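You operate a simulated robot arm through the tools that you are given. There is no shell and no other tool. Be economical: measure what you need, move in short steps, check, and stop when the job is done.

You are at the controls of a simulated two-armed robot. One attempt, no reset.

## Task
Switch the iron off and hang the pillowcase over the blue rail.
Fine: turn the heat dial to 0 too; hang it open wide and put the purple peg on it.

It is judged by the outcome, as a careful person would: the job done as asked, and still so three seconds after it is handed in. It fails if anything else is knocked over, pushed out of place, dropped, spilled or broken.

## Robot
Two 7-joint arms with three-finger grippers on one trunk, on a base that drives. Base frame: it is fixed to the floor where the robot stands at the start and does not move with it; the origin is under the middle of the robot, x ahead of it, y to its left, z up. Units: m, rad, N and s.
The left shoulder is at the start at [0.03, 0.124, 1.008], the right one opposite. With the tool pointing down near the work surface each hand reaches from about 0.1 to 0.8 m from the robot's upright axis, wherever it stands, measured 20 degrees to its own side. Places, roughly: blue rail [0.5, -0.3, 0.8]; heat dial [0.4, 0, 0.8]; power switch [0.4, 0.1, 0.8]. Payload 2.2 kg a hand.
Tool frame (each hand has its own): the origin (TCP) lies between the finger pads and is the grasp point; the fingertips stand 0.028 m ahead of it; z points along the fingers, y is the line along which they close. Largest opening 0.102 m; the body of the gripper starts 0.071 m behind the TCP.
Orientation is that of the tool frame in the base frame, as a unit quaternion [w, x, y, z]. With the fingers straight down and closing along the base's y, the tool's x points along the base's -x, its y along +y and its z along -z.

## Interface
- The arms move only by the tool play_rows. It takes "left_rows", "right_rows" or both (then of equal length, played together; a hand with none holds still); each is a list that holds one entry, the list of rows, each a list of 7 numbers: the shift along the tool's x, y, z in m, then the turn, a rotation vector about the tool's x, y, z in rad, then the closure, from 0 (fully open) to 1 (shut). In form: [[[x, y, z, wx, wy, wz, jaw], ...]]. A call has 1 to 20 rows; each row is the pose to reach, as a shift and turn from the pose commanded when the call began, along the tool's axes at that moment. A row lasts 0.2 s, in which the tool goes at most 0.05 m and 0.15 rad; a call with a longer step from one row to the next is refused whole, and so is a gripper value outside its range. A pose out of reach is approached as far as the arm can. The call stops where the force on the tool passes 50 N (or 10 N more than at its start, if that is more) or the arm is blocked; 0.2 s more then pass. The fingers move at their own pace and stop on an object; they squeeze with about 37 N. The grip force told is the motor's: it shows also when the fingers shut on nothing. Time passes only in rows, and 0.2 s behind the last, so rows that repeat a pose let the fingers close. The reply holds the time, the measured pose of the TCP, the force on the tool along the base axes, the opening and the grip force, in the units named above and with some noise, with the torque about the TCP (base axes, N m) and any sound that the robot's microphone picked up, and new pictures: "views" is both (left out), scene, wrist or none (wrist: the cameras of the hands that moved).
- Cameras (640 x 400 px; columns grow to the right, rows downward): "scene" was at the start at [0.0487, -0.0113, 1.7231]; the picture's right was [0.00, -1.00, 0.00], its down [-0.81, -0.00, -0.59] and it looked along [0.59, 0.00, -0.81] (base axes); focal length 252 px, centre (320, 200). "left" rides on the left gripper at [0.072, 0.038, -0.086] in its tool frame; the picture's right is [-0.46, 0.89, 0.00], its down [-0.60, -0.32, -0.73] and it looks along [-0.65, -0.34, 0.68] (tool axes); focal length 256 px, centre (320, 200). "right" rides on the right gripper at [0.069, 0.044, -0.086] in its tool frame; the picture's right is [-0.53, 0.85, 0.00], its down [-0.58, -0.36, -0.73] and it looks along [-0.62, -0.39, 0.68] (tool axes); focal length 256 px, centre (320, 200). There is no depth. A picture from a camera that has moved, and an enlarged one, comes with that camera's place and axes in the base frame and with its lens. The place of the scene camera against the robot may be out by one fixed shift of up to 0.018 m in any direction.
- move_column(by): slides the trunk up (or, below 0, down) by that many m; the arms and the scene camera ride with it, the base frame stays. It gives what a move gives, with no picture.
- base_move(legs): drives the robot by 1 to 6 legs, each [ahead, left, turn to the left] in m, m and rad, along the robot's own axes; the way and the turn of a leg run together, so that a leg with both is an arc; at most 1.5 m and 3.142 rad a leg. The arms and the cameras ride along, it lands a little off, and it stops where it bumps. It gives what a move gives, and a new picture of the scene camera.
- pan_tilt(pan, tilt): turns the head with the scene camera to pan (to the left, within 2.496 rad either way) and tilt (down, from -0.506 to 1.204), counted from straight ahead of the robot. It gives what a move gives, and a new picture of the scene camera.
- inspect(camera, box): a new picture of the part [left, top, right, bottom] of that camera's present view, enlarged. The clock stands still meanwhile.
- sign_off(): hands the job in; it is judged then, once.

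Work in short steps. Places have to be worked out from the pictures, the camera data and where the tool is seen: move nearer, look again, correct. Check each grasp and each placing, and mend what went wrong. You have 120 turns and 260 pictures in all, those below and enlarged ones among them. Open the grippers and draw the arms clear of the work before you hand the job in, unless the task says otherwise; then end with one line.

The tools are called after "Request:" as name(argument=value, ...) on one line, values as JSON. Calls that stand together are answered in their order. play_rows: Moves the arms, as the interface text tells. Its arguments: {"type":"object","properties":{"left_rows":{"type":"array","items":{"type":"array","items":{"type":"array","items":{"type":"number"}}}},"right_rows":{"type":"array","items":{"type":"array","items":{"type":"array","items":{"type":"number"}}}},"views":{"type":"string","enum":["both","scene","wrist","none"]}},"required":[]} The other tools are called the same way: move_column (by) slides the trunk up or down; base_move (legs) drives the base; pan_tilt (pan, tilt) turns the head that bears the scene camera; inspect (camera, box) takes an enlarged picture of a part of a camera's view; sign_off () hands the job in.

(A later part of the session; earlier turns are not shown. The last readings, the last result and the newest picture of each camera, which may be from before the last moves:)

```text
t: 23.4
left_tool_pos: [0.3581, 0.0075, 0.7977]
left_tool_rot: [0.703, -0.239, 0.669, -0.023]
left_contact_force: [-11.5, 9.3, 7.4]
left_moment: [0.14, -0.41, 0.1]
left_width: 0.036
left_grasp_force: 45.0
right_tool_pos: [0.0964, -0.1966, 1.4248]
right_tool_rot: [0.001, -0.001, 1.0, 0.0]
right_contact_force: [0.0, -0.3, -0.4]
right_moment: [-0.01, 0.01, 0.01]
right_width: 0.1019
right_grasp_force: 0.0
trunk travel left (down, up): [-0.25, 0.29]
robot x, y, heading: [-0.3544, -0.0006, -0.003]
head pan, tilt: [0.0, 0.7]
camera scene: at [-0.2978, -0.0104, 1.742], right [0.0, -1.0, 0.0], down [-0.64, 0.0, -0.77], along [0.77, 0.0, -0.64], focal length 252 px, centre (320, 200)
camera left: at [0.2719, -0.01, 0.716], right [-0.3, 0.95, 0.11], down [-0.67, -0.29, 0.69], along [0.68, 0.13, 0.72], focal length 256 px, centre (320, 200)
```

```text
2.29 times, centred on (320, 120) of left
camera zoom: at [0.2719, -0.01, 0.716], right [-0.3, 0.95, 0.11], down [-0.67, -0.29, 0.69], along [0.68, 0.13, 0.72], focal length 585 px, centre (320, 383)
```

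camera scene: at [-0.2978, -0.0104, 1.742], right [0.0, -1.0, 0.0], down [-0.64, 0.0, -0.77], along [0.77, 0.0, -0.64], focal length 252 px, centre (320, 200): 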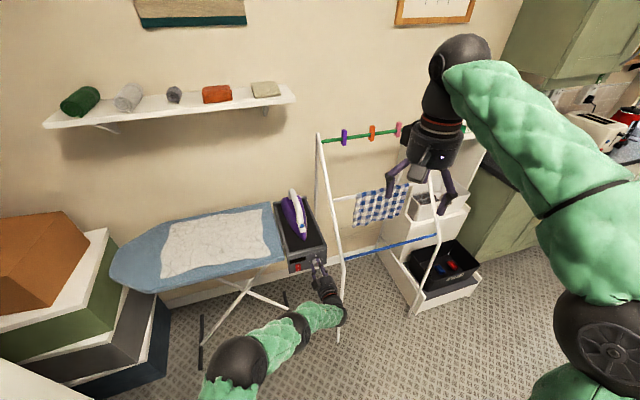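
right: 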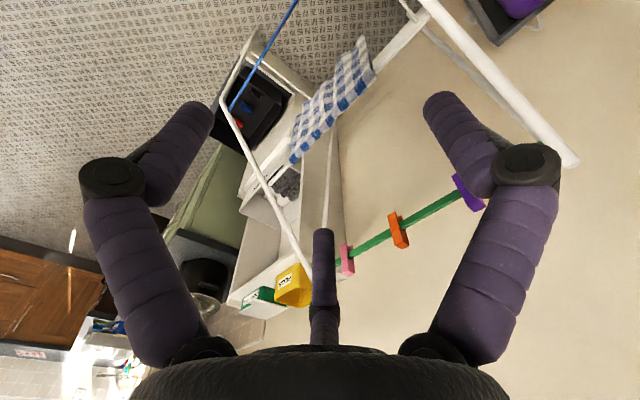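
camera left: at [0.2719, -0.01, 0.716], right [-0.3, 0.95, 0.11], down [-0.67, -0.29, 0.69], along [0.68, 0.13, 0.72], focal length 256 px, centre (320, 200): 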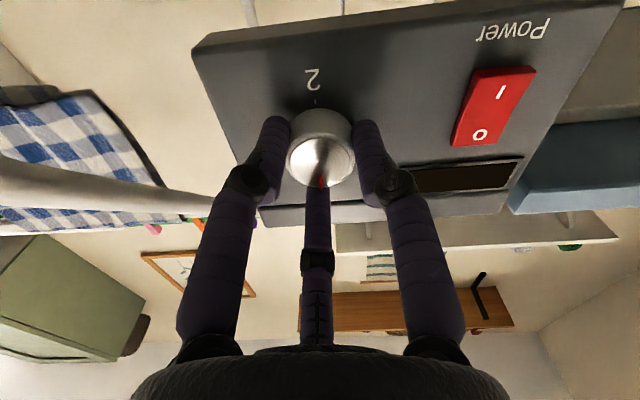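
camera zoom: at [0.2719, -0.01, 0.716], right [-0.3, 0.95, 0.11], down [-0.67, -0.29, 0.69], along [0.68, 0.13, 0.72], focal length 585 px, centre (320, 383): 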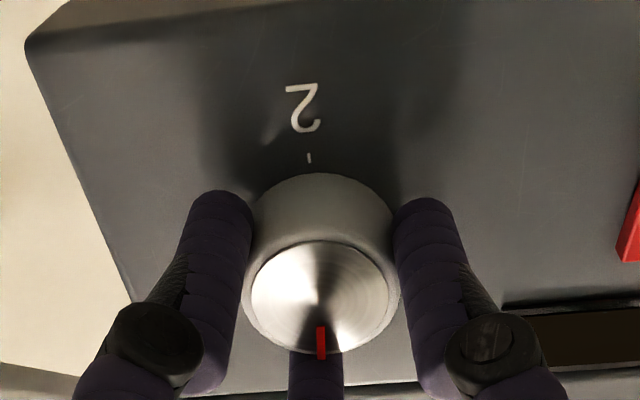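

Pointer now points nearly opposite the 2, i.e. close to 0. I release, back off and look.

Request:
play_rows(left_rows=[[[0, 0, 0, 0, 0, 0, 0.3], [0, 0, 0, 0, 0, 0, 0.3], [0, 0, -0.03, 0, 0, 0, 0.3], [0, 0, -0.06, 0, 0, 0, 0.3]]], views="wrist")

Request:
inspect(camera="left", box=[240, 30, 440, 150])

Request:
inspect(camera="scene", box=[285, 240, 345, 280])

```text
t: 24.4
left_tool_pos: [0.3025, -0.0113, 0.7954]
left_tool_rot: [0.703, -0.237, 0.671, -0.022]
left_contact_force: [-0.3, -0.4, 0.1]
left_moment: [-0.04, 0.01, 0.0]
left_width: 0.0713
left_grasp_force: 0.1
right_tool_pos: [0.0961, -0.1975, 1.4237]
right_tool_rot: [0.0, -0.001, 1.0, -0.001]
right_contact_force: [-0.5, 0.6, -0.2]
right_moment: [0.02, -0.02, 0.0]
right_width: 0.1018
right_grasp_force: 0.0
trunk travel left (down, up): [-0.25, 0.29]
robot x, y, heading: [-0.3565, -0.0024, 0.0]
head pan, tilt: [0.0, 0.7]
camera left: at [0.2153, -0.0291, 0.7161], right [-0.3, 0.95, 0.11], down [-0.67, -0.29, 0.69], along [0.68, 0.13, 0.72], focal length 256 px, centre (320, 200)
```

left: 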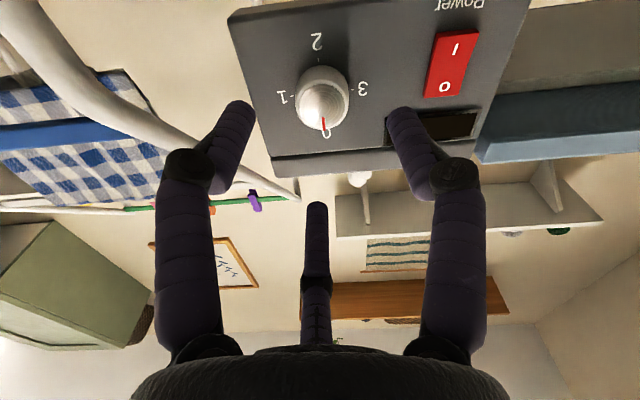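

```text
3.20 times, centred on (340, 90) of left
camera zoom: at [0.2153, -0.0291, 0.7161], right [-0.3, 0.95, 0.11], down [-0.67, -0.29, 0.69], along [0.68, 0.13, 0.72], focal length 819 px, centre (256, 552)
```

zoom: 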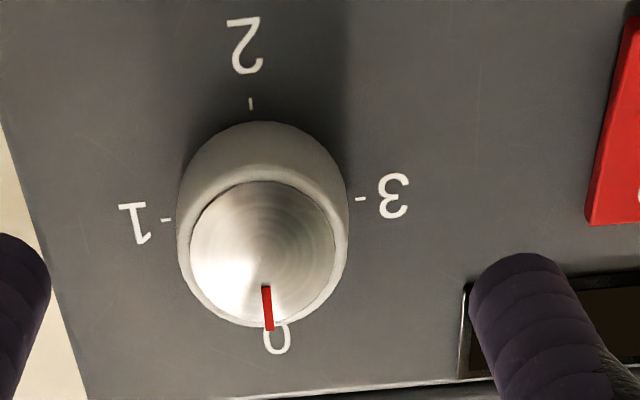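

```text
10.00 times, centred on (315, 260) of scene
camera zoom: at [-0.296, -0.0115, 1.742], right [0.0, -1.0, 0.0], down [-0.64, 0.0, -0.77], along [0.77, 0.0, -0.64], focal length 2520 px, centre (370, -400)
```

zoom: 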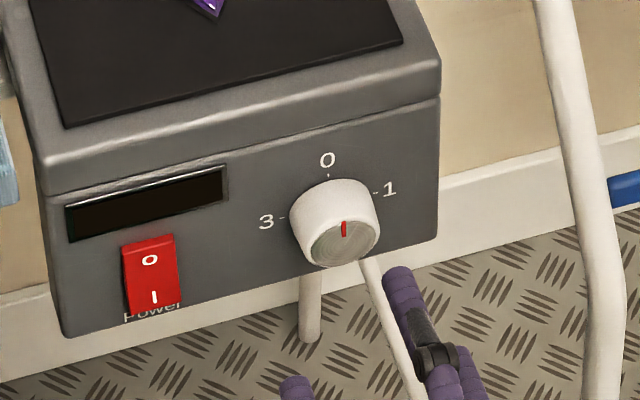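

Power is off and the dial reads 0. I withdraw the left arm back and up, turning the fingers downward for the pillowcase.

Request:
play_rows(left_rows=[[[0, 0, -0.05, 0, 0, 0, 0.3], [0, 0, -0.1, 0, 0, 0, 0.3], [0, 0, -0.15, 0, 0, 0, 0.3], [-0.033, 0.004, -0.145, -0.004, 0.1325, 0.0447, 0.3], [-0.066, 0.008, -0.14, -0.008, 0.265, 0.0893, 0.3], [-0.099, 0.0125, -0.135, -0.012, 0.3975, 0.134, 0.3], [-0.132, 0.0167, -0.13, -0.016, 0.53, 0.1787, 0.3], [-0.165, 0.021, -0.125, -0.02, 0.6625, 0.223, 0.3], [-0.198, 0.025, -0.12, -0.024, 0.795, 0.268, 0.3], [-0.232, 0.029, -0.115, -0.028, 0.9275, 0.3127, 0.3], [-0.265, 0.033, -0.11, -0.033, 1.06, 0.357, 0.3], [-0.298, 0.0375, -0.105, -0.037, 1.1925, 0.402, 0.3], [-0.331, 0.042, -0.1, -0.041, 1.325, 0.4467, 0.3], [-0.364, 0.046, -0.095, -0.045, 1.4575, 0.491, 0.3], [-0.397, 0.05, -0.09, -0.049, 1.59, 0.536, 0.3]]])

```text
t: 27.6
left_tool_pos: [0.1614, 0.1458, 1.1489]
left_tool_rot: [-0.005, 0.002, 1.0, -0.001]
left_contact_force: [0.8, -0.7, 0.0]
left_moment: [0.01, 0.01, 0.02]
left_width: 0.0713
left_grasp_force: 0.0
right_tool_pos: [0.098, -0.1965, 1.4233]
right_tool_rot: [0.0, -0.001, 1.0, 0.0]
right_contact_force: [-0.2, 0.4, -1.1]
right_moment: [-0.02, 0.01, 0.01]
right_width: 0.1021
right_grasp_force: 0.0
trunk travel left (down, up): [-0.25, 0.29]
robot x, y, heading: [-0.3544, 0.002, 0.001]
head pan, tilt: [0.0, 0.7]
camera scene: at [-0.2948, -0.011, 1.7419], right [0.0, -1.0, 0.0], down [-0.64, 0.0, -0.76], along [0.76, 0.0, -0.64], focal length 252 px, centre (320, 200)
camera left: at [0.0899, 0.184, 1.2354], right [0.47, 0.88, -0.01], down [0.61, -0.32, 0.73], along [0.64, -0.34, -0.69], focal length 256 px, centre (320, 200)
```

scene: 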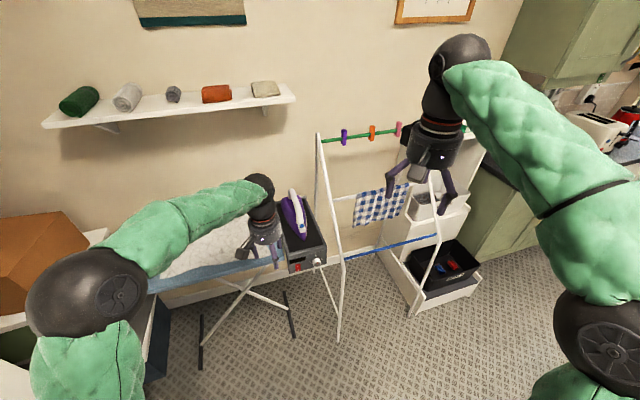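
left: 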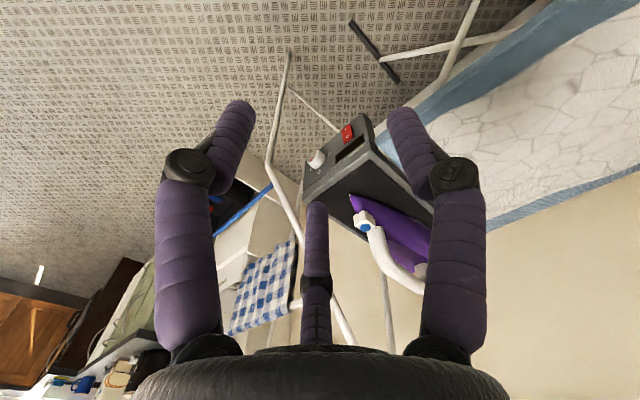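

I check the clearance between the left elbow and the wardrobe before driving.

Request:
pan_tilt(pan=1.0, tilt=0.8)

```text
t: 28.8
left_tool_pos: [0.1624, 0.1462, 1.1485]
left_tool_rot: [-0.002, 0.001, 1.0, -0.001]
left_contact_force: [-1.1, -0.2, 0.1]
left_moment: [-0.02, 0.0, 0.01]
left_width: 0.0714
left_grasp_force: 0.0
right_tool_pos: [0.0978, -0.1967, 1.4232]
right_tool_rot: [0.0, -0.001, 1.0, 0.0]
right_contact_force: [0.1, -0.4, 0.4]
right_moment: [-0.02, 0.0, -0.02]
right_width: 0.1019
right_grasp_force: 0.2
trunk travel left (down, up): [-0.25, 0.29]
robot x, y, heading: [-0.3537, 0.0002, -0.002]
head pan, tilt: [1.0, 0.799]
camera scene: at [-0.3369, 0.0565, 1.7337], right [0.84, -0.54, 0.0], down [-0.39, -0.6, -0.7], along [0.38, 0.59, -0.72], focal length 252 px, centre (320, 200)
```

scene: 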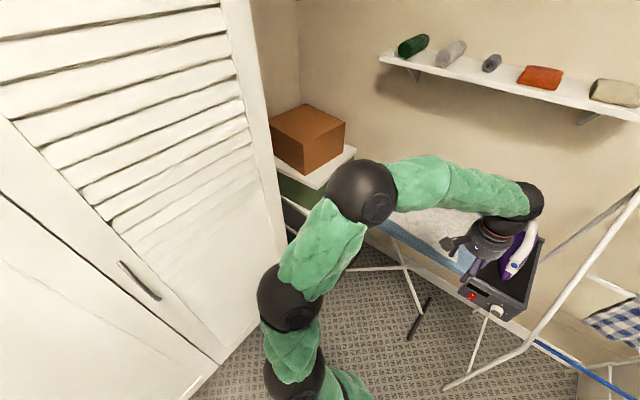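

The elbow is actually high (z≈1.5) and close in, so there is room. I drive to about (-0.18, 0.22) with heading 0.29 to face the board squarely, then look down at it.

Request:
base_move(legs=[[0.17, 0.22, 0], [0, 0, 0.29]])

Request:
pan_tilt(pan=0.2, tilt=1.0)

```text
t: 31.7
left_tool_pos: [0.2674, 0.5088, 1.149]
left_tool_rot: [-0.004, -0.144, 0.99, -0.002]
left_contact_force: [-0.2, 0.4, 0.0]
left_moment: [0.01, 0.03, 0.0]
left_width: 0.0717
left_grasp_force: 0.0
right_tool_pos: [0.3037, 0.1629, 1.4247]
right_tool_rot: [0.0, -0.146, 0.989, 0.0]
right_contact_force: [0.1, -0.7, 0.2]
right_moment: [-0.04, 0.01, -0.03]
right_width: 0.1019
right_grasp_force: 0.1
trunk travel left (down, up): [-0.25, 0.29]
robot x, y, heading: [-0.1835, 0.2209, 0.288]
head pan, tilt: [1.0, 0.799]
camera scene: at [-0.1881, 0.2778, 1.7337], right [0.96, -0.27, 0.0], down [-0.2, -0.69, -0.7], along [0.19, 0.67, -0.72], focal length 252 px, centre (320, 200)
```

scene: 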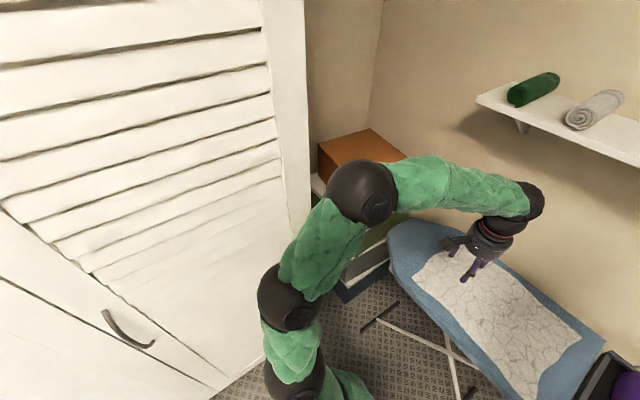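

```text
t: 32.8
left_tool_pos: [0.2672, 0.5089, 1.148]
left_tool_rot: [-0.003, -0.144, 0.99, -0.002]
left_contact_force: [-0.4, 0.9, 0.3]
left_moment: [-0.02, -0.01, 0.01]
left_width: 0.0712
left_grasp_force: 0.0
right_tool_pos: [0.3042, 0.161, 1.4229]
right_tool_rot: [-0.001, -0.146, 0.989, 0.0]
right_contact_force: [0.1, 0.1, -0.3]
right_moment: [0.0, 0.0, 0.03]
right_width: 0.1021
right_grasp_force: 0.0
trunk travel left (down, up): [-0.25, 0.29]
robot x, y, heading: [-0.1864, 0.2179, 0.293]
head pan, tilt: [0.201, 1.0]
camera scene: at [-0.1488, 0.2326, 1.7186], right [0.48, -0.88, 0.0], down [-0.74, -0.4, -0.54], along [0.48, 0.26, -0.84], focal length 252 px, centre (320, 200)
```

scene: 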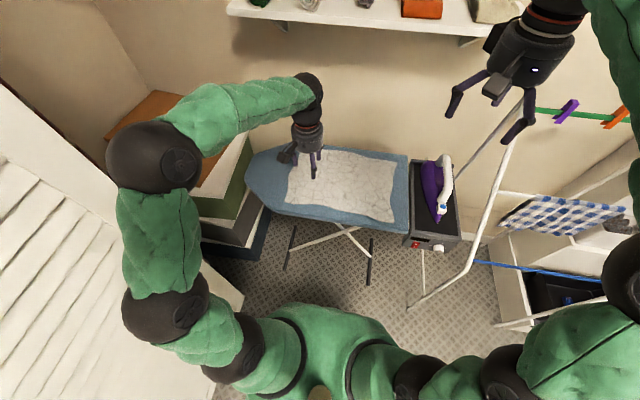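

Good view. I enlarge the pillowcase.

Request:
inspect(camera="scene", box=[240, 130, 420, 240])

Request:
inspect(camera="left", box=[0, 0, 640, 400])

```text
3.56 times, centred on (330, 185) of scene
camera zoom: at [-0.1488, 0.2326, 1.7186], right [0.48, -0.88, 0.0], down [-0.74, -0.4, -0.54], along [0.48, 0.26, -0.84], focal length 896 px, centre (284, 253)
```

zoom: 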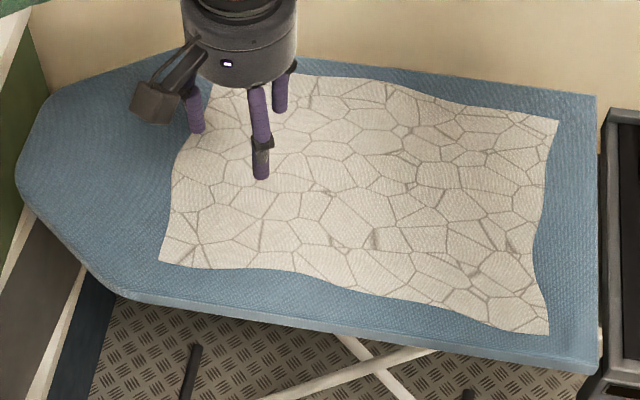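

```text
1.00 times, centred on (320, 200) of left (not enlarged: the box is as wide or as high as the picture)
camera zoom: at [0.1866, 0.5236, 1.2356], right [0.19, 0.98, 0.0], down [0.67, -0.13, 0.73], along [0.71, -0.14, -0.69], focal length 256 px, centre (320, 200)
```

zoom: 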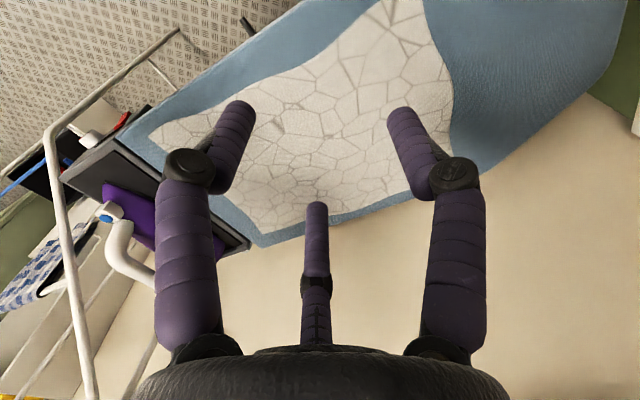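

BR corner ≈(0.362,0.219), BL ≈(0.25,0.62), board top ≈0.885. I bring both hands above the near-edge corners, rolled ±90° so they close across the hem.

Request:
play_rows(left_rows=[[[-0.002, 0.007, 0.0135, 0, 0, 0.1428, 0.3], [-0.0045, 0.014, 0.027, 0, 0, 0.2856, 0.3], [-0.007, 0.021, 0.04, 0, 0, 0.4284, 0.3], [-0.009, 0.028, 0.054, 0, 0, 0.571, 0.3], [-0.0114, 0.0345, 0.067, 0, 0, 0.714, 0.3], [-0.0136, 0.0415, 0.081, 0, 0, 0.857, 0.3], [-0.016, 0.048, 0.094, 0, 0, 1.0, 0.3], [-0.018, 0.055, 0.108, 0, 0, 1.1424, 0.3], [-0.02, 0.062, 0.121, 0, 0, 1.285, 0.3], [-0.023, 0.069, 0.1345, 0, 0, 1.428, 0.3], [-0.025, 0.076, 0.148, 0, 0, 1.57, 0.3]]], right_rows=[[[-0.0075, 0.0067, 0.0366, 0, 0, -0.1428, 0.3], [-0.015, 0.0135, 0.0733, 0, 0, -0.2856, 0.3], [-0.0226, 0.02, 0.11, 0, 0, -0.4284, 0.3], [-0.03, 0.027, 0.1465, 0, 0, -0.571, 0.3], [-0.0377, 0.0336, 0.183, 0, 0, -0.714, 0.3], [-0.0453, 0.04, 0.22, 0, 0, -0.857, 0.3], [-0.053, 0.047, 0.2565, 0, 0, -1.0, 0.3], [-0.06, 0.054, 0.293, 0, 0, -1.1424, 0.3], [-0.068, 0.0605, 0.33, 0, 0, -1.285, 0.3], [-0.0755, 0.067, 0.366, 0, 0, -1.428, 0.3], [-0.083, 0.074, 0.403, 0, 0, -1.57, 0.3]]])

```text
t: 35.2
left_tool_pos: [0.2688, 0.5878, 0.9988]
left_tool_rot: [-0.002, 0.598, 0.802, -0.003]
left_contact_force: [0.0, 0.0, -0.6]
left_moment: [-0.03, 0.0, -0.02]
left_width: 0.0712
left_grasp_force: 0.1
right_tool_pos: [0.3629, 0.2558, 1.0193]
right_tool_rot: [0.0, 0.803, -0.595, 0.0]
right_contact_force: [-0.3, -0.2, 0.4]
right_moment: [-0.01, 0.03, 0.01]
right_width: 0.0711
right_grasp_force: 0.0
trunk travel left (down, up): [-0.25, 0.29]
robot x, y, heading: [-0.1863, 0.2186, 0.293]
head pan, tilt: [0.201, 1.0]
camera scene: at [-0.1474, 0.2335, 1.7185], right [0.47, -0.88, 0.0], down [-0.74, -0.4, -0.54], along [0.47, 0.26, -0.84], focal length 252 px, centre (320, 200)
camera right: at [0.3412, 0.1795, 1.1081], right [-0.96, 0.27, 0.0], down [0.18, 0.66, 0.73], along [0.19, 0.7, -0.68], focal length 256 px, centre (320, 200)
camera left: at [0.2845, 0.6679, 1.0853], right [0.98, -0.19, -0.01], down [-0.13, -0.67, 0.73], along [-0.15, -0.72, -0.68], focal length 256 px, centre (320, 200)
```

scene: 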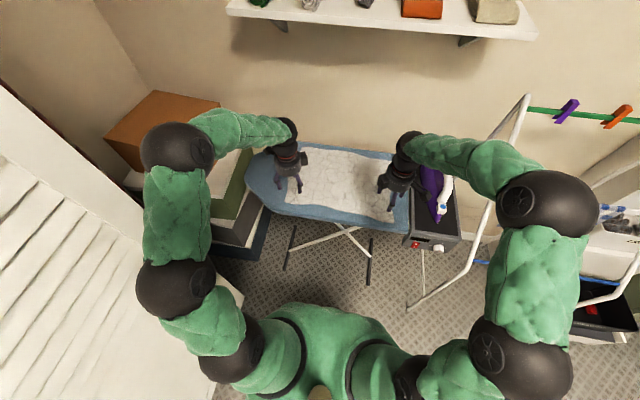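
right: 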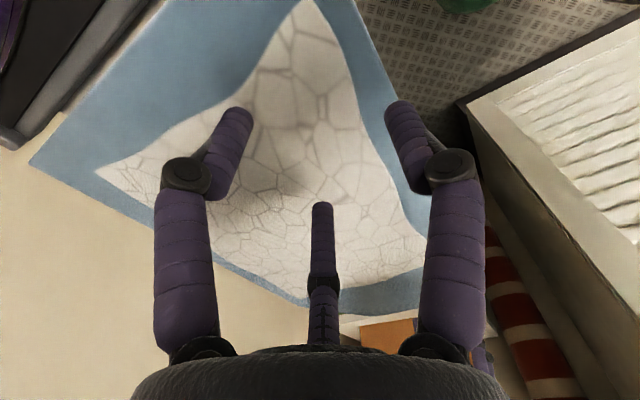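
left: 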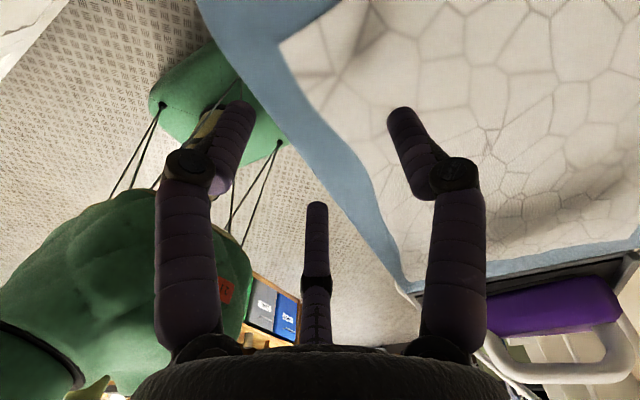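

Corner estimates confirmed by wrist views (BL (0.246,0.619), BR (0.36,0.213)). I lower both hands to just above the cloth with jaws half open.

Request:
play_rows(left_rows=[[[0, -0.003, 0.03, 0, 0, 0, 0.5], [0, -0.006, 0.055, 0, 0, 0, 0.5], [0, -0.006, 0.07, 0, 0, 0, 0.5], [0, -0.006, 0.078, 0, 0, 0, 0.5]]], right_rows=[[[0, 0, 0.035, 0, 0, 0, 0.5], [0, 0, 0.07, 0, 0, 0, 0.5], [0, 0, 0.09, 0, 0, 0, 0.5], [0, 0, 0.098, 0, 0, 0, 0.5]]])

Request:
inspect(camera="scene", box=[240, 130, 460, 250])

```text
t: 36.2
left_tool_pos: [0.2606, 0.5848, 0.9222]
left_tool_rot: [-0.002, 0.598, 0.802, -0.003]
left_contact_force: [0.0, 0.1, 0.3]
left_moment: [-0.01, 0.03, 0.01]
left_width: 0.051
left_grasp_force: 0.1
right_tool_pos: [0.3607, 0.2559, 0.9224]
right_tool_rot: [0.0, 0.802, -0.597, 0.001]
right_contact_force: [0.2, 0.6, -0.4]
right_moment: [-0.01, 0.01, 0.04]
right_width: 0.051
right_grasp_force: 0.0
trunk travel left (down, up): [-0.25, 0.29]
robot x, y, heading: [-0.1853, 0.2201, 0.295]
head pan, tilt: [0.201, 1.0]
camera scene: at [-0.1489, 0.2325, 1.7186], right [0.47, -0.88, 0.0], down [-0.74, -0.4, -0.54], along [0.48, 0.26, -0.84], focal length 252 px, centre (320, 200)
camera right: at [0.3394, 0.1793, 1.0105], right [-0.96, 0.27, 0.0], down [0.18, 0.66, 0.73], along [0.2, 0.7, -0.68], focal length 256 px, centre (320, 200)
camera left: at [0.2771, 0.6652, 1.0086], right [0.98, -0.19, -0.01], down [-0.13, -0.67, 0.73], along [-0.14, -0.72, -0.68], focal length 256 px, centre (320, 200)
```

scene: 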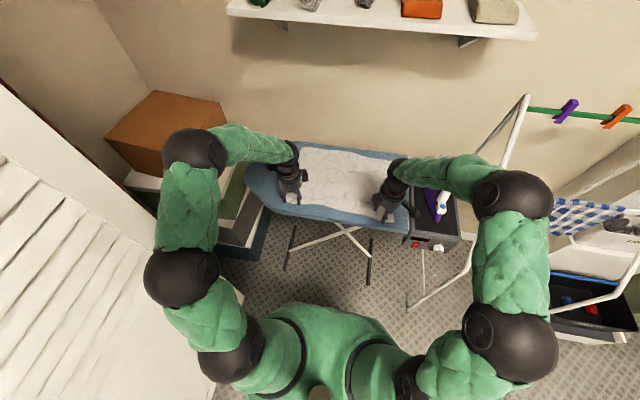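
right: 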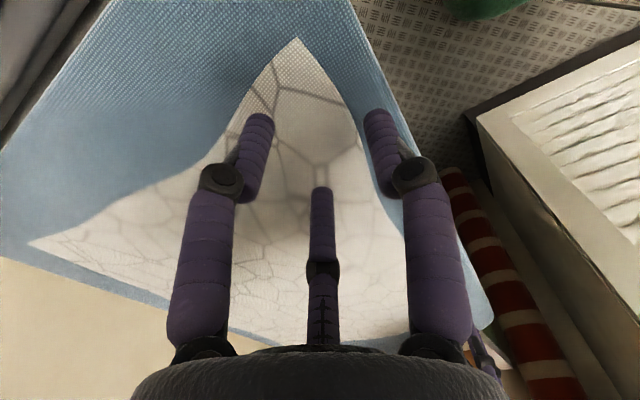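
left: 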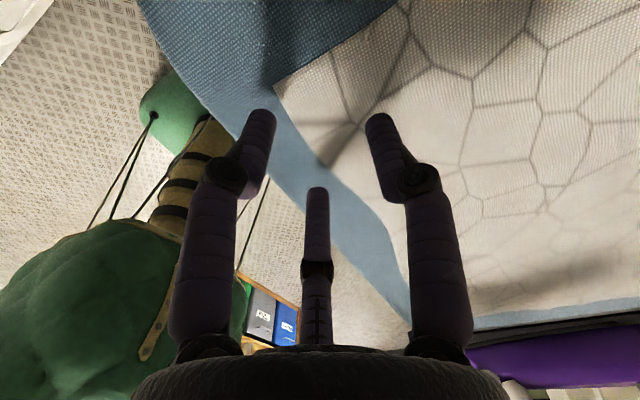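

```text
2.91 times, centred on (350, 190) of scene
camera zoom: at [-0.1489, 0.2325, 1.7186], right [0.47, -0.88, 0.0], down [-0.74, -0.4, -0.54], along [0.48, 0.26, -0.84], focal length 733 px, centre (233, 229)
```

zoom: 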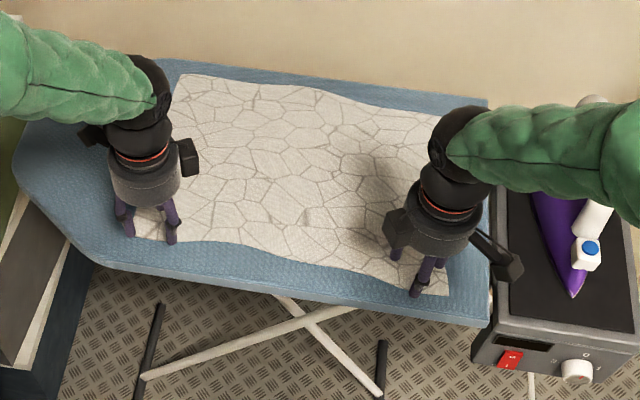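

Fingers straddle the hem at both corners. I descend the last ~9 mm and close both jaws.

Request:
play_rows(left_rows=[[[0, 0.002, 0.006, 0, 0, 0, 0.5], [0, 0.002, 0.01, 0, 0, 0, 0.5], [0, 0.002, 0.01, 0, 0, 0, 0.8], [0, 0.002, 0.01, 0, 0, 0, 1], [0, 0.002, 0.01, 0, 0, 0, 1], [0, 0.002, 0.01, 0, 0, 0, 1]]], right_rows=[[[0, 0, 0.006, 0, 0, 0, 0.5], [0, 0, 0.01, 0, 0, 0, 0.5], [0, 0, 0.01, 0, 0, 0, 0.8], [0, 0, 0.01, 0, 0, 0, 1], [0, 0, 0.01, 0, 0, 0, 1], [0, 0, 0.01, 0, 0, 0, 1]]])

```text
t: 37.6
left_tool_pos: [0.2643, 0.5872, 0.9122]
left_tool_rot: [-0.001, 0.598, 0.802, -0.003]
left_contact_force: [-0.4, 1.8, 0.1]
left_moment: [-0.02, -0.02, 0.01]
left_width: 0.0021
left_grasp_force: 31.1
right_tool_pos: [0.3628, 0.2572, 0.9131]
right_tool_rot: [0.001, 0.803, -0.596, 0.0]
right_contact_force: [-0.1, -0.1, -0.3]
right_moment: [0.01, 0.01, 0.01]
right_width: 0.0019
right_grasp_force: 31.7
trunk travel left (down, up): [-0.25, 0.29]
robot x, y, heading: [-0.1871, 0.2176, 0.294]
head pan, tilt: [0.201, 1.0]
camera scene: at [-0.1488, 0.2327, 1.7186], right [0.47, -0.88, 0.0], down [-0.74, -0.4, -0.54], along [0.48, 0.26, -0.84], focal length 252 px, centre (320, 200)
camera right: at [0.3394, 0.1797, 1.0009], right [-0.96, 0.27, 0.0], down [0.18, 0.66, 0.73], along [0.2, 0.7, -0.68], focal length 256 px, centre (320, 200)
camera left: at [0.279, 0.6661, 0.9986], right [0.98, -0.19, -0.01], down [-0.13, -0.67, 0.73], along [-0.14, -0.72, -0.68], focal length 256 px, centre (320, 200)
```

scene: 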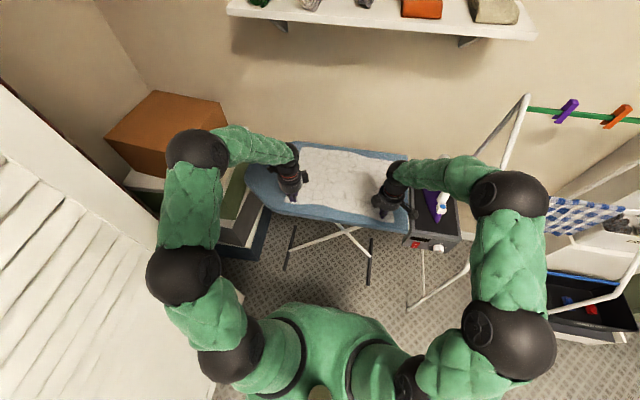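
right: 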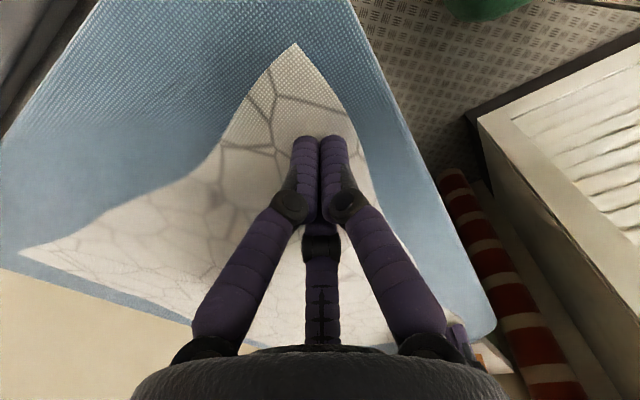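
left: 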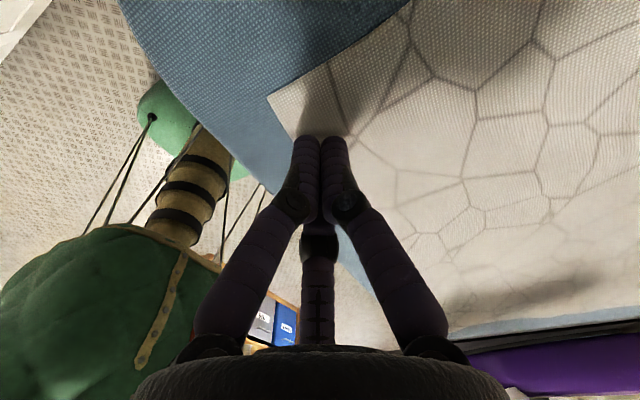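

Fingers shut on nothing, so the tips are still above the cloth. I reopen and descend in small steps to find the surface.

Request:
play_rows(left_rows=[[[0, 0, 0, 0, 0, 0, 0.5], [0, 0, 0, 0, 0, 0, 0.5], [0, 0, 0.004, 0, 0, 0, 0.5], [0, 0, 0.007, 0, 0, 0, 0.5], [0, 0, 0.01, 0, 0, 0, 0.5]]], right_rows=[[[0, 0, 0, 0, 0, 0, 0.5], [0, 0, 0, 0, 0, 0, 0.5], [0, 0, 0.004, 0, 0, 0, 0.5], [0, 0, 0.007, 0, 0, 0, 0.5], [0, 0, 0.01, 0, 0, 0, 0.5]]], views="wrist")

```text
t: 38.8
left_tool_pos: [0.2637, 0.5866, 0.9078]
left_tool_rot: [0.001, 0.597, 0.802, 0.001]
left_contact_force: [1.5, -4.1, 20.4]
left_moment: [0.05, -0.42, -0.15]
left_width: 0.0521
left_grasp_force: 1.1
right_tool_pos: [0.3615, 0.2553, 0.9076]
right_tool_rot: [-0.004, 0.803, -0.597, 0.002]
right_contact_force: [-4.0, 1.8, 22.9]
right_moment: [0.14, -0.24, 0.24]
right_width: 0.0539
right_grasp_force: 2.6
trunk travel left (down, up): [-0.25, 0.29]
robot x, y, heading: [-0.1834, 0.2237, 0.294]
head pan, tilt: [0.201, 1.0]
camera right: at [0.3389, 0.1793, 0.9947], right [-0.96, 0.27, -0.01], down [0.18, 0.65, 0.73], along [0.2, 0.71, -0.68], focal length 256 px, centre (320, 200)
camera left: at [0.2785, 0.6658, 0.9933], right [0.98, -0.19, 0.0], down [-0.13, -0.67, 0.73], along [-0.14, -0.72, -0.68], focal length 256 px, centre (320, 200)
```

right: 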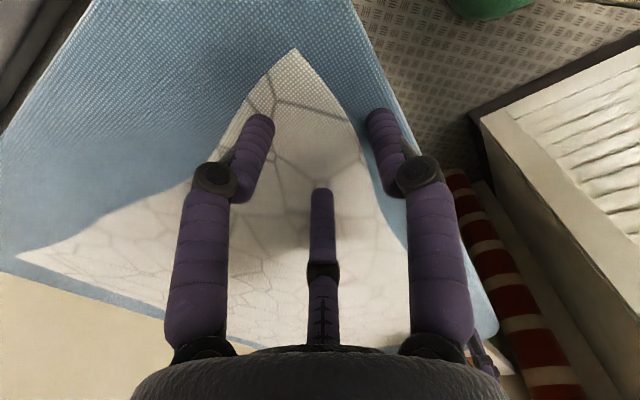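
left: 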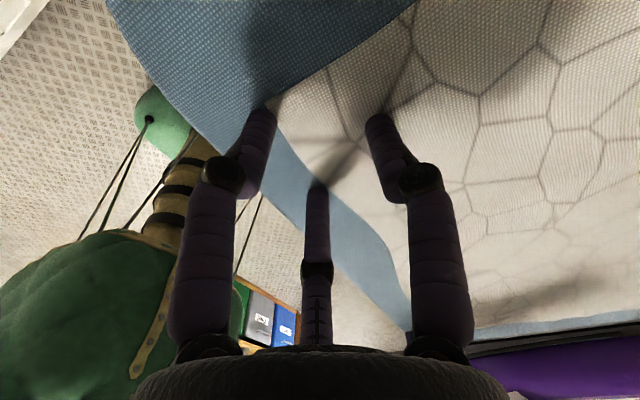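

Both hands now touch (≈20 N). I shift the left grip 1 cm inward from its corner, then close both.

Request:
play_rows(left_rows=[[[-0.003, 0.001, -0.012, 0, 0, 0, 0.5], [-0.01, 0.004, -0.012, 0, 0, 0, 0.5], [-0.01, 0.004, -0.001, 0, 0, 0, 0.5], [-0.01, 0.004, -0.001, 0, 0, 0, 0.75], [-0.01, 0.004, -0.001, 0, 0, 0, 1], [-0.01, 0.004, -0.001, 0, 0, 0, 1], [-0.01, 0.004, -0.001, 0, 0, 0, 1]]], right_rows=[[[0, 0, -0.001, 0, 0, 0, 0.5], [0, 0, -0.001, 0, 0, 0, 0.5], [0, 0, -0.001, 0, 0, 0, 0.5], [0, 0, -0.001, 0, 0, 0, 0.75], [0, 0, -0.001, 0, 0, 0, 1], [0, 0, -0.001, 0, 0, 0, 1], [0, 0, -0.001, 0, 0, 0, 1]]], views="wrist")

```text
t: 40.4
left_tool_pos: [0.2701, 0.5777, 0.9067]
left_tool_rot: [0.0, 0.597, 0.802, 0.0]
left_contact_force: [5.2, -10.5, 39.4]
left_moment: [-0.41, -0.16, 0.01]
left_width: 0.0043
left_grasp_force: 32.6
right_tool_pos: [0.3619, 0.2548, 0.9072]
right_tool_rot: [-0.004, 0.802, -0.597, 0.002]
right_contact_force: [9.3, 5.1, 32.1]
right_moment: [0.06, -0.28, 0.09]
right_width: 0.0074
right_grasp_force: 36.2
trunk travel left (down, up): [-0.25, 0.29]
robot x, y, heading: [-0.1833, 0.2202, 0.296]
head pan, tilt: [0.201, 1.0]
camera right: at [0.3394, 0.1787, 0.9948], right [-0.96, 0.27, -0.01], down [0.18, 0.65, 0.74], along [0.2, 0.71, -0.68], focal length 256 px, centre (320, 200)
camera left: at [0.2857, 0.6566, 0.9928], right [0.98, -0.19, 0.0], down [-0.13, -0.67, 0.73], along [-0.14, -0.72, -0.68], focal length 256 px, centre (320, 200)
```

right: 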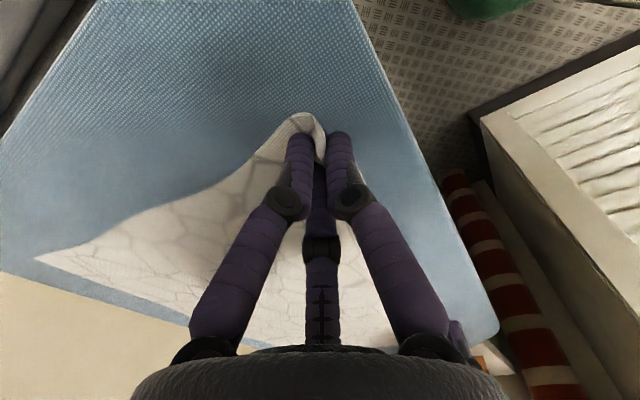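
left: 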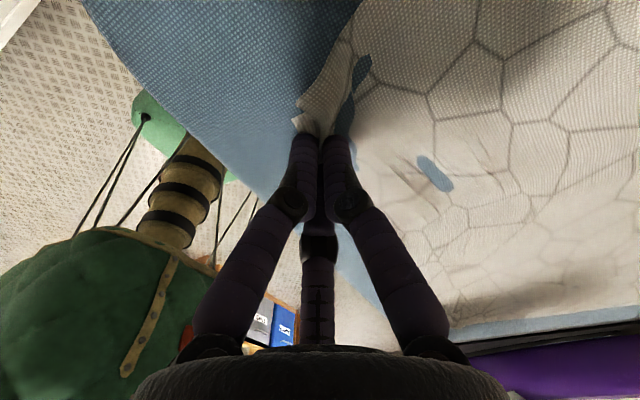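

Both jaws hold cloth (4 mm and 7 mm). I lift both together by 12 cm and look.

Request:
play_rows(left_rows=[[[0, 0, -0.02, 0, 0, 0, 1], [0, 0, -0.04, 0, 0, 0, 1], [0, 0, -0.06, 0, 0, 0, 1], [0, 0, -0.09, 0, 0, 0, 1], [0, 0, -0.12, 0, 0, 0, 1]]], right_rows=[[[0, 0, -0.02, 0, 0, 0, 1], [0, 0, -0.04, 0, 0, 0, 1], [0, 0, -0.06, 0, 0, 0, 1], [0, 0, -0.09, 0, 0, 0, 1], [0, 0, -0.12, 0, 0, 0, 1]]])

Request:
inspect(camera="scene", box=[220, 120, 460, 250])

```text
t: 41.6
left_tool_pos: [0.2709, 0.5779, 1.0233]
left_tool_rot: [-0.001, 0.597, 0.802, -0.003]
left_contact_force: [2.0, -3.9, 0.6]
left_moment: [-0.09, -0.06, 0.04]
left_width: 0.003
left_grasp_force: 32.3
right_tool_pos: [0.3593, 0.2575, 1.0236]
right_tool_rot: [0.0, 0.803, -0.596, 0.0]
right_contact_force: [-2.1, 4.7, 0.2]
right_moment: [0.14, 0.03, 0.03]
right_width: 0.0061
right_grasp_force: 34.1
trunk travel left (down, up): [-0.25, 0.29]
robot x, y, heading: [-0.1886, 0.2198, 0.289]
head pan, tilt: [0.201, 1.0]
camera scene: at [-0.1496, 0.2323, 1.7186], right [0.47, -0.88, 0.0], down [-0.74, -0.4, -0.54], along [0.48, 0.26, -0.84], focal length 252 px, centre (320, 200)
camera right: at [0.339, 0.1793, 1.1123], right [-0.96, 0.27, 0.0], down [0.18, 0.66, 0.73], along [0.2, 0.7, -0.68], focal length 256 px, centre (320, 200)
camera left: at [0.2857, 0.6577, 1.1101], right [0.98, -0.19, -0.01], down [-0.13, -0.67, 0.73], along [-0.15, -0.72, -0.68], focal length 256 px, centre (320, 200)
```

scene: 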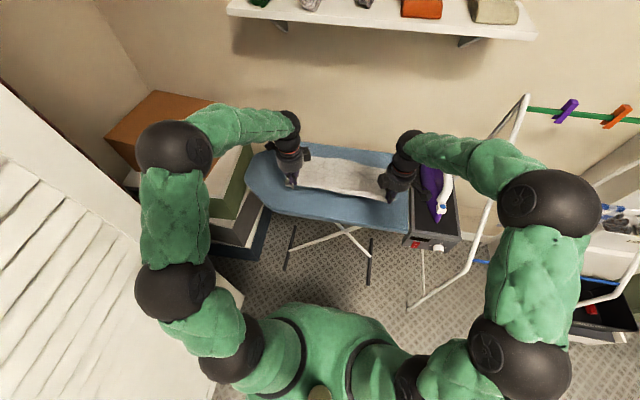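
right: 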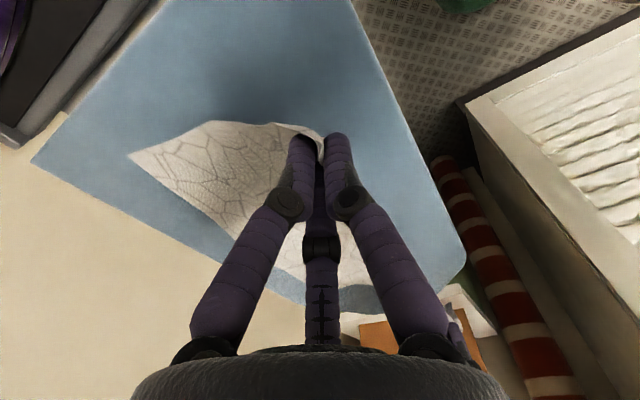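
left: 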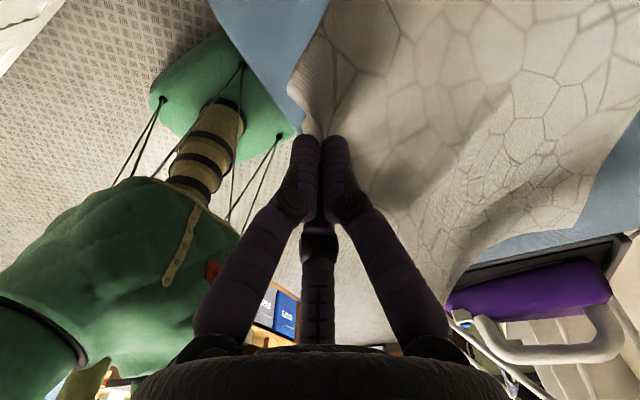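

```text
2.67 times, centred on (340, 185) of scene
camera zoom: at [-0.1496, 0.2323, 1.7186], right [0.47, -0.88, 0.0], down [-0.74, -0.4, -0.54], along [0.48, 0.26, -0.84], focal length 672 px, centre (267, 240)
```

zoom: 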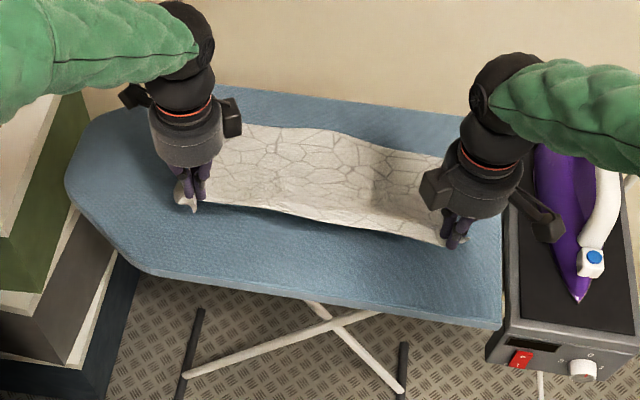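

The pillowcase is held neatly by both corners. I lift another 20 cm so it hangs free.

Request:
play_rows(left_rows=[[[0, 0, -0.035, 0, 0, 0, 1], [0, 0, -0.07, 0, 0, 0, 1], [0, 0, -0.105, 0, 0, 0, 1], [0, 0, -0.14, 0, 0, 0, 1], [0, 0, -0.175, 0, 0, 0, 1], [0, 0, -0.21, 0, 0, 0, 1]]], right_rows=[[[0, 0, -0.035, 0, 0, 0, 1], [0, 0, -0.07, 0, 0, 0, 1], [0, 0, -0.105, 0, 0, 0, 1], [0, 0, -0.14, 0, 0, 0, 1], [0, 0, -0.175, 0, 0, 0, 1], [0, 0, -0.21, 0, 0, 0, 1]]], views="none")

Request:
pan_tilt(pan=-1.2, tilt=0.75)

Request:
pan_tilt(pan=-0.1, tilt=0.8)

```text
t: 43.0
left_tool_pos: [0.2711, 0.5787, 1.2344]
left_tool_rot: [-0.002, 0.597, 0.802, -0.004]
left_contact_force: [10.0, -0.2, 0.4]
left_moment: [-0.04, -0.26, 0.06]
left_width: 0.0041
left_grasp_force: 34.4
right_tool_pos: [0.3609, 0.2563, 1.2353]
right_tool_rot: [0.0, 0.803, -0.597, 0.0]
right_contact_force: [-1.9, 4.9, -0.2]
right_moment: [0.11, 0.03, 0.03]
right_width: 0.0061
right_grasp_force: 34.2
trunk travel left (down, up): [-0.25, 0.29]
robot x, y, heading: [-0.1877, 0.2182, 0.295]
head pan, tilt: [0.201, 1.0]
```

```text
t: 44.6
left_tool_pos: [0.272, 0.5784, 1.2337]
left_tool_rot: [-0.001, 0.597, 0.802, -0.004]
left_contact_force: [0.5, -4.3, -1.1]
left_moment: [-0.11, -0.02, 0.06]
left_width: 0.0043
left_grasp_force: 34.4
right_tool_pos: [0.3616, 0.2566, 1.2326]
right_tool_rot: [0.0, 0.803, -0.596, 0.0]
right_contact_force: [-1.3, 4.8, -0.1]
right_moment: [0.1, 0.04, 0.05]
right_width: 0.0062
right_grasp_force: 34.7
trunk travel left (down, up): [-0.25, 0.29]
robot x, y, heading: [-0.186, 0.2186, 0.293]
head pan, tilt: [-1.201, 0.75]
camera scene: at [-0.1589, 0.1343, 1.7377], right [-0.79, -0.62, 0.0], down [-0.42, 0.54, -0.73], along [0.45, -0.58, -0.68], focal length 252 px, centre (320, 200)
```

scene: 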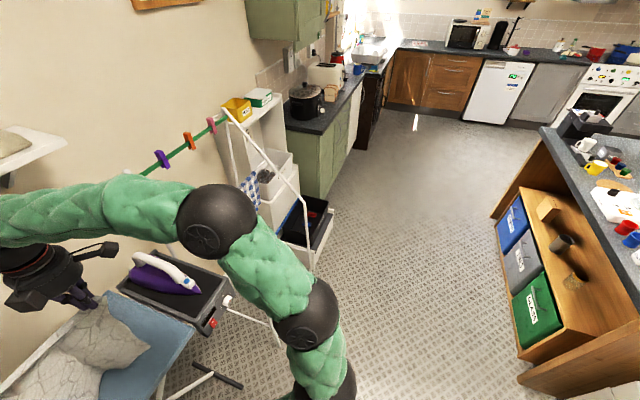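

```text
t: 45.9
left_tool_pos: [0.2721, 0.5769, 1.2338]
left_tool_rot: [-0.002, 0.597, 0.802, -0.003]
left_contact_force: [0.9, -4.9, -0.2]
left_moment: [-0.15, -0.06, 0.01]
left_width: 0.0034
left_grasp_force: 31.2
right_tool_pos: [0.3626, 0.2552, 1.2328]
right_tool_rot: [0.0, 0.802, -0.597, 0.0]
right_contact_force: [-0.5, 5.8, 0.5]
right_moment: [0.11, 0.06, 0.07]
right_width: 0.0059
right_grasp_force: 34.8
trunk travel left (down, up): [-0.25, 0.29]
robot x, y, heading: [-0.1872, 0.2203, 0.291]
head pan, tilt: [-0.099, 0.799]
camera scene: at [-0.1309, 0.2151, 1.7337], right [0.19, -0.98, 0.0], down [-0.7, -0.14, -0.7], along [0.68, 0.13, -0.72], focal length 252 px, centre (320, 200)
```

scene: 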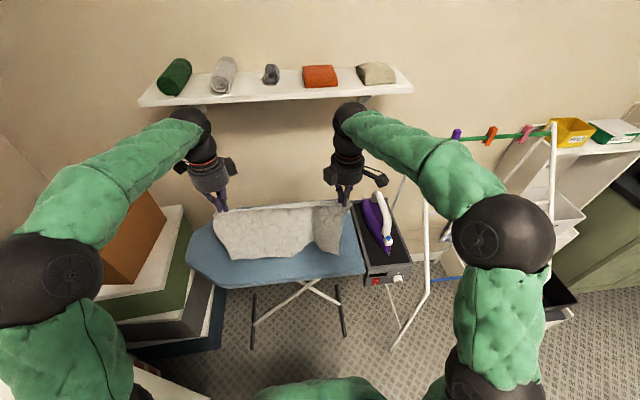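

The cloth hangs between the hands, with a seam or fold near the right. I enlarge it; the route right is open with a kitchen island further off.

Request:
inspect(camera="scene", box=[180, 150, 400, 290])

Request:
inspect(camera="left", box=[0, 0, 640, 400])

Request:
inspect(camera="right", box=[0, 0, 640, 400])

```text
2.86 times, centred on (290, 220) of scene
camera zoom: at [-0.1309, 0.2151, 1.7337], right [0.19, -0.98, 0.0], down [-0.7, -0.14, -0.7], along [0.68, 0.13, -0.72], focal length 720 px, centre (406, 143)
```

zoom: 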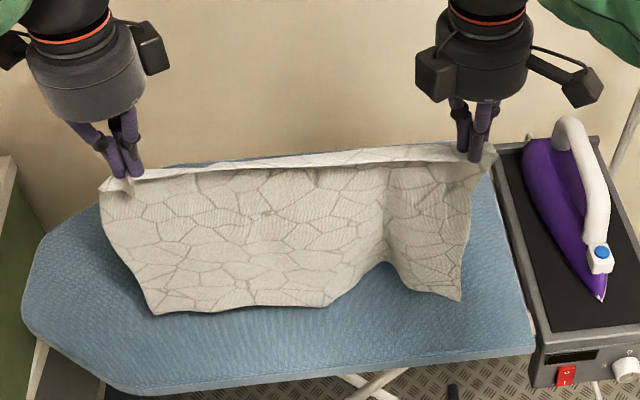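

```text
1.00 times, centred on (320, 200) of left (not enlarged: the box is as wide or as high as the picture)
camera zoom: at [0.2878, 0.6585, 1.3198], right [0.98, -0.19, -0.01], down [-0.13, -0.67, 0.73], along [-0.14, -0.72, -0.68], focal length 256 px, centre (320, 200)
```

zoom: 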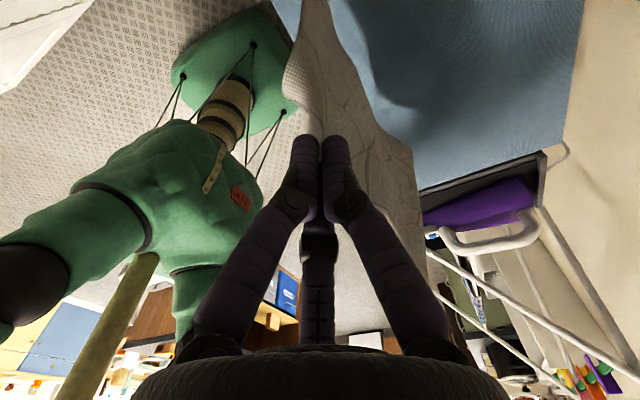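

```text
1.00 times, centred on (320, 200) of right (not enlarged: the box is as wide or as high as the picture)
camera zoom: at [0.3398, 0.1788, 1.3211], right [-0.96, 0.27, 0.0], down [0.18, 0.66, 0.73], along [0.2, 0.7, -0.68], focal length 256 px, centre (320, 200)
```

zoom: 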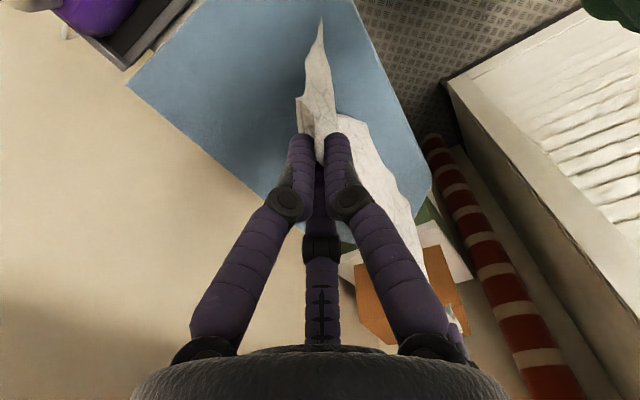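

The pillowcase hangs flat and taut, ~0.28 m deep. I back off 0.30 m and then slide right 0.77 m to stand before the blue rail.

Request:
base_move(legs=[[-0.3, 0, 0], [0, -0.774, 0]])

Request:
inspect(camera="scene", box=[160, 120, 480, 320])

```text
t: 51.7
left_tool_pos: [0.2134, -0.2462, 1.2345]
left_tool_rot: [-0.003, 0.596, 0.803, -0.003]
left_contact_force: [2.8, -4.9, 0.0]
left_moment: [-0.11, -0.07, 0.02]
left_width: 0.0038
left_grasp_force: 31.3
right_tool_pos: [0.3041, -0.5699, 1.2323]
right_tool_rot: [0.0, 0.804, -0.595, 0.0]
right_contact_force: [-1.0, 4.8, -0.5]
right_moment: [0.15, 0.07, 0.03]
right_width: 0.0059
right_grasp_force: 34.8
trunk travel left (down, up): [-0.25, 0.29]
robot x, y, heading: [-0.2426, -0.611, 0.297]
head pan, tilt: [-0.099, 0.799]
camera scene: at [-0.188, -0.6125, 1.7337], right [0.2, -0.98, 0.0], down [-0.7, -0.14, -0.7], along [0.68, 0.14, -0.72], focal length 252 px, centre (320, 200)
```

scene: 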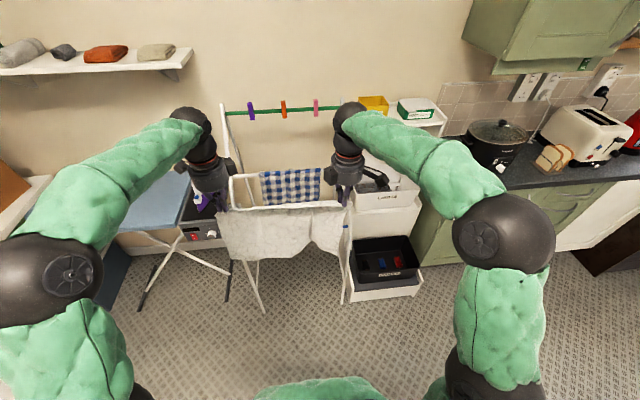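

```text
2.00 times, centred on (320, 220) of scene
camera zoom: at [-0.188, -0.6125, 1.7337], right [0.2, -0.98, 0.0], down [-0.7, -0.14, -0.7], along [0.68, 0.14, -0.72], focal length 504 px, centre (320, 160)
```

zoom: 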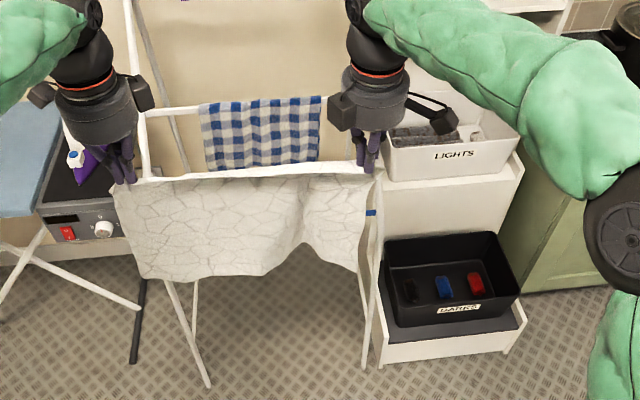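

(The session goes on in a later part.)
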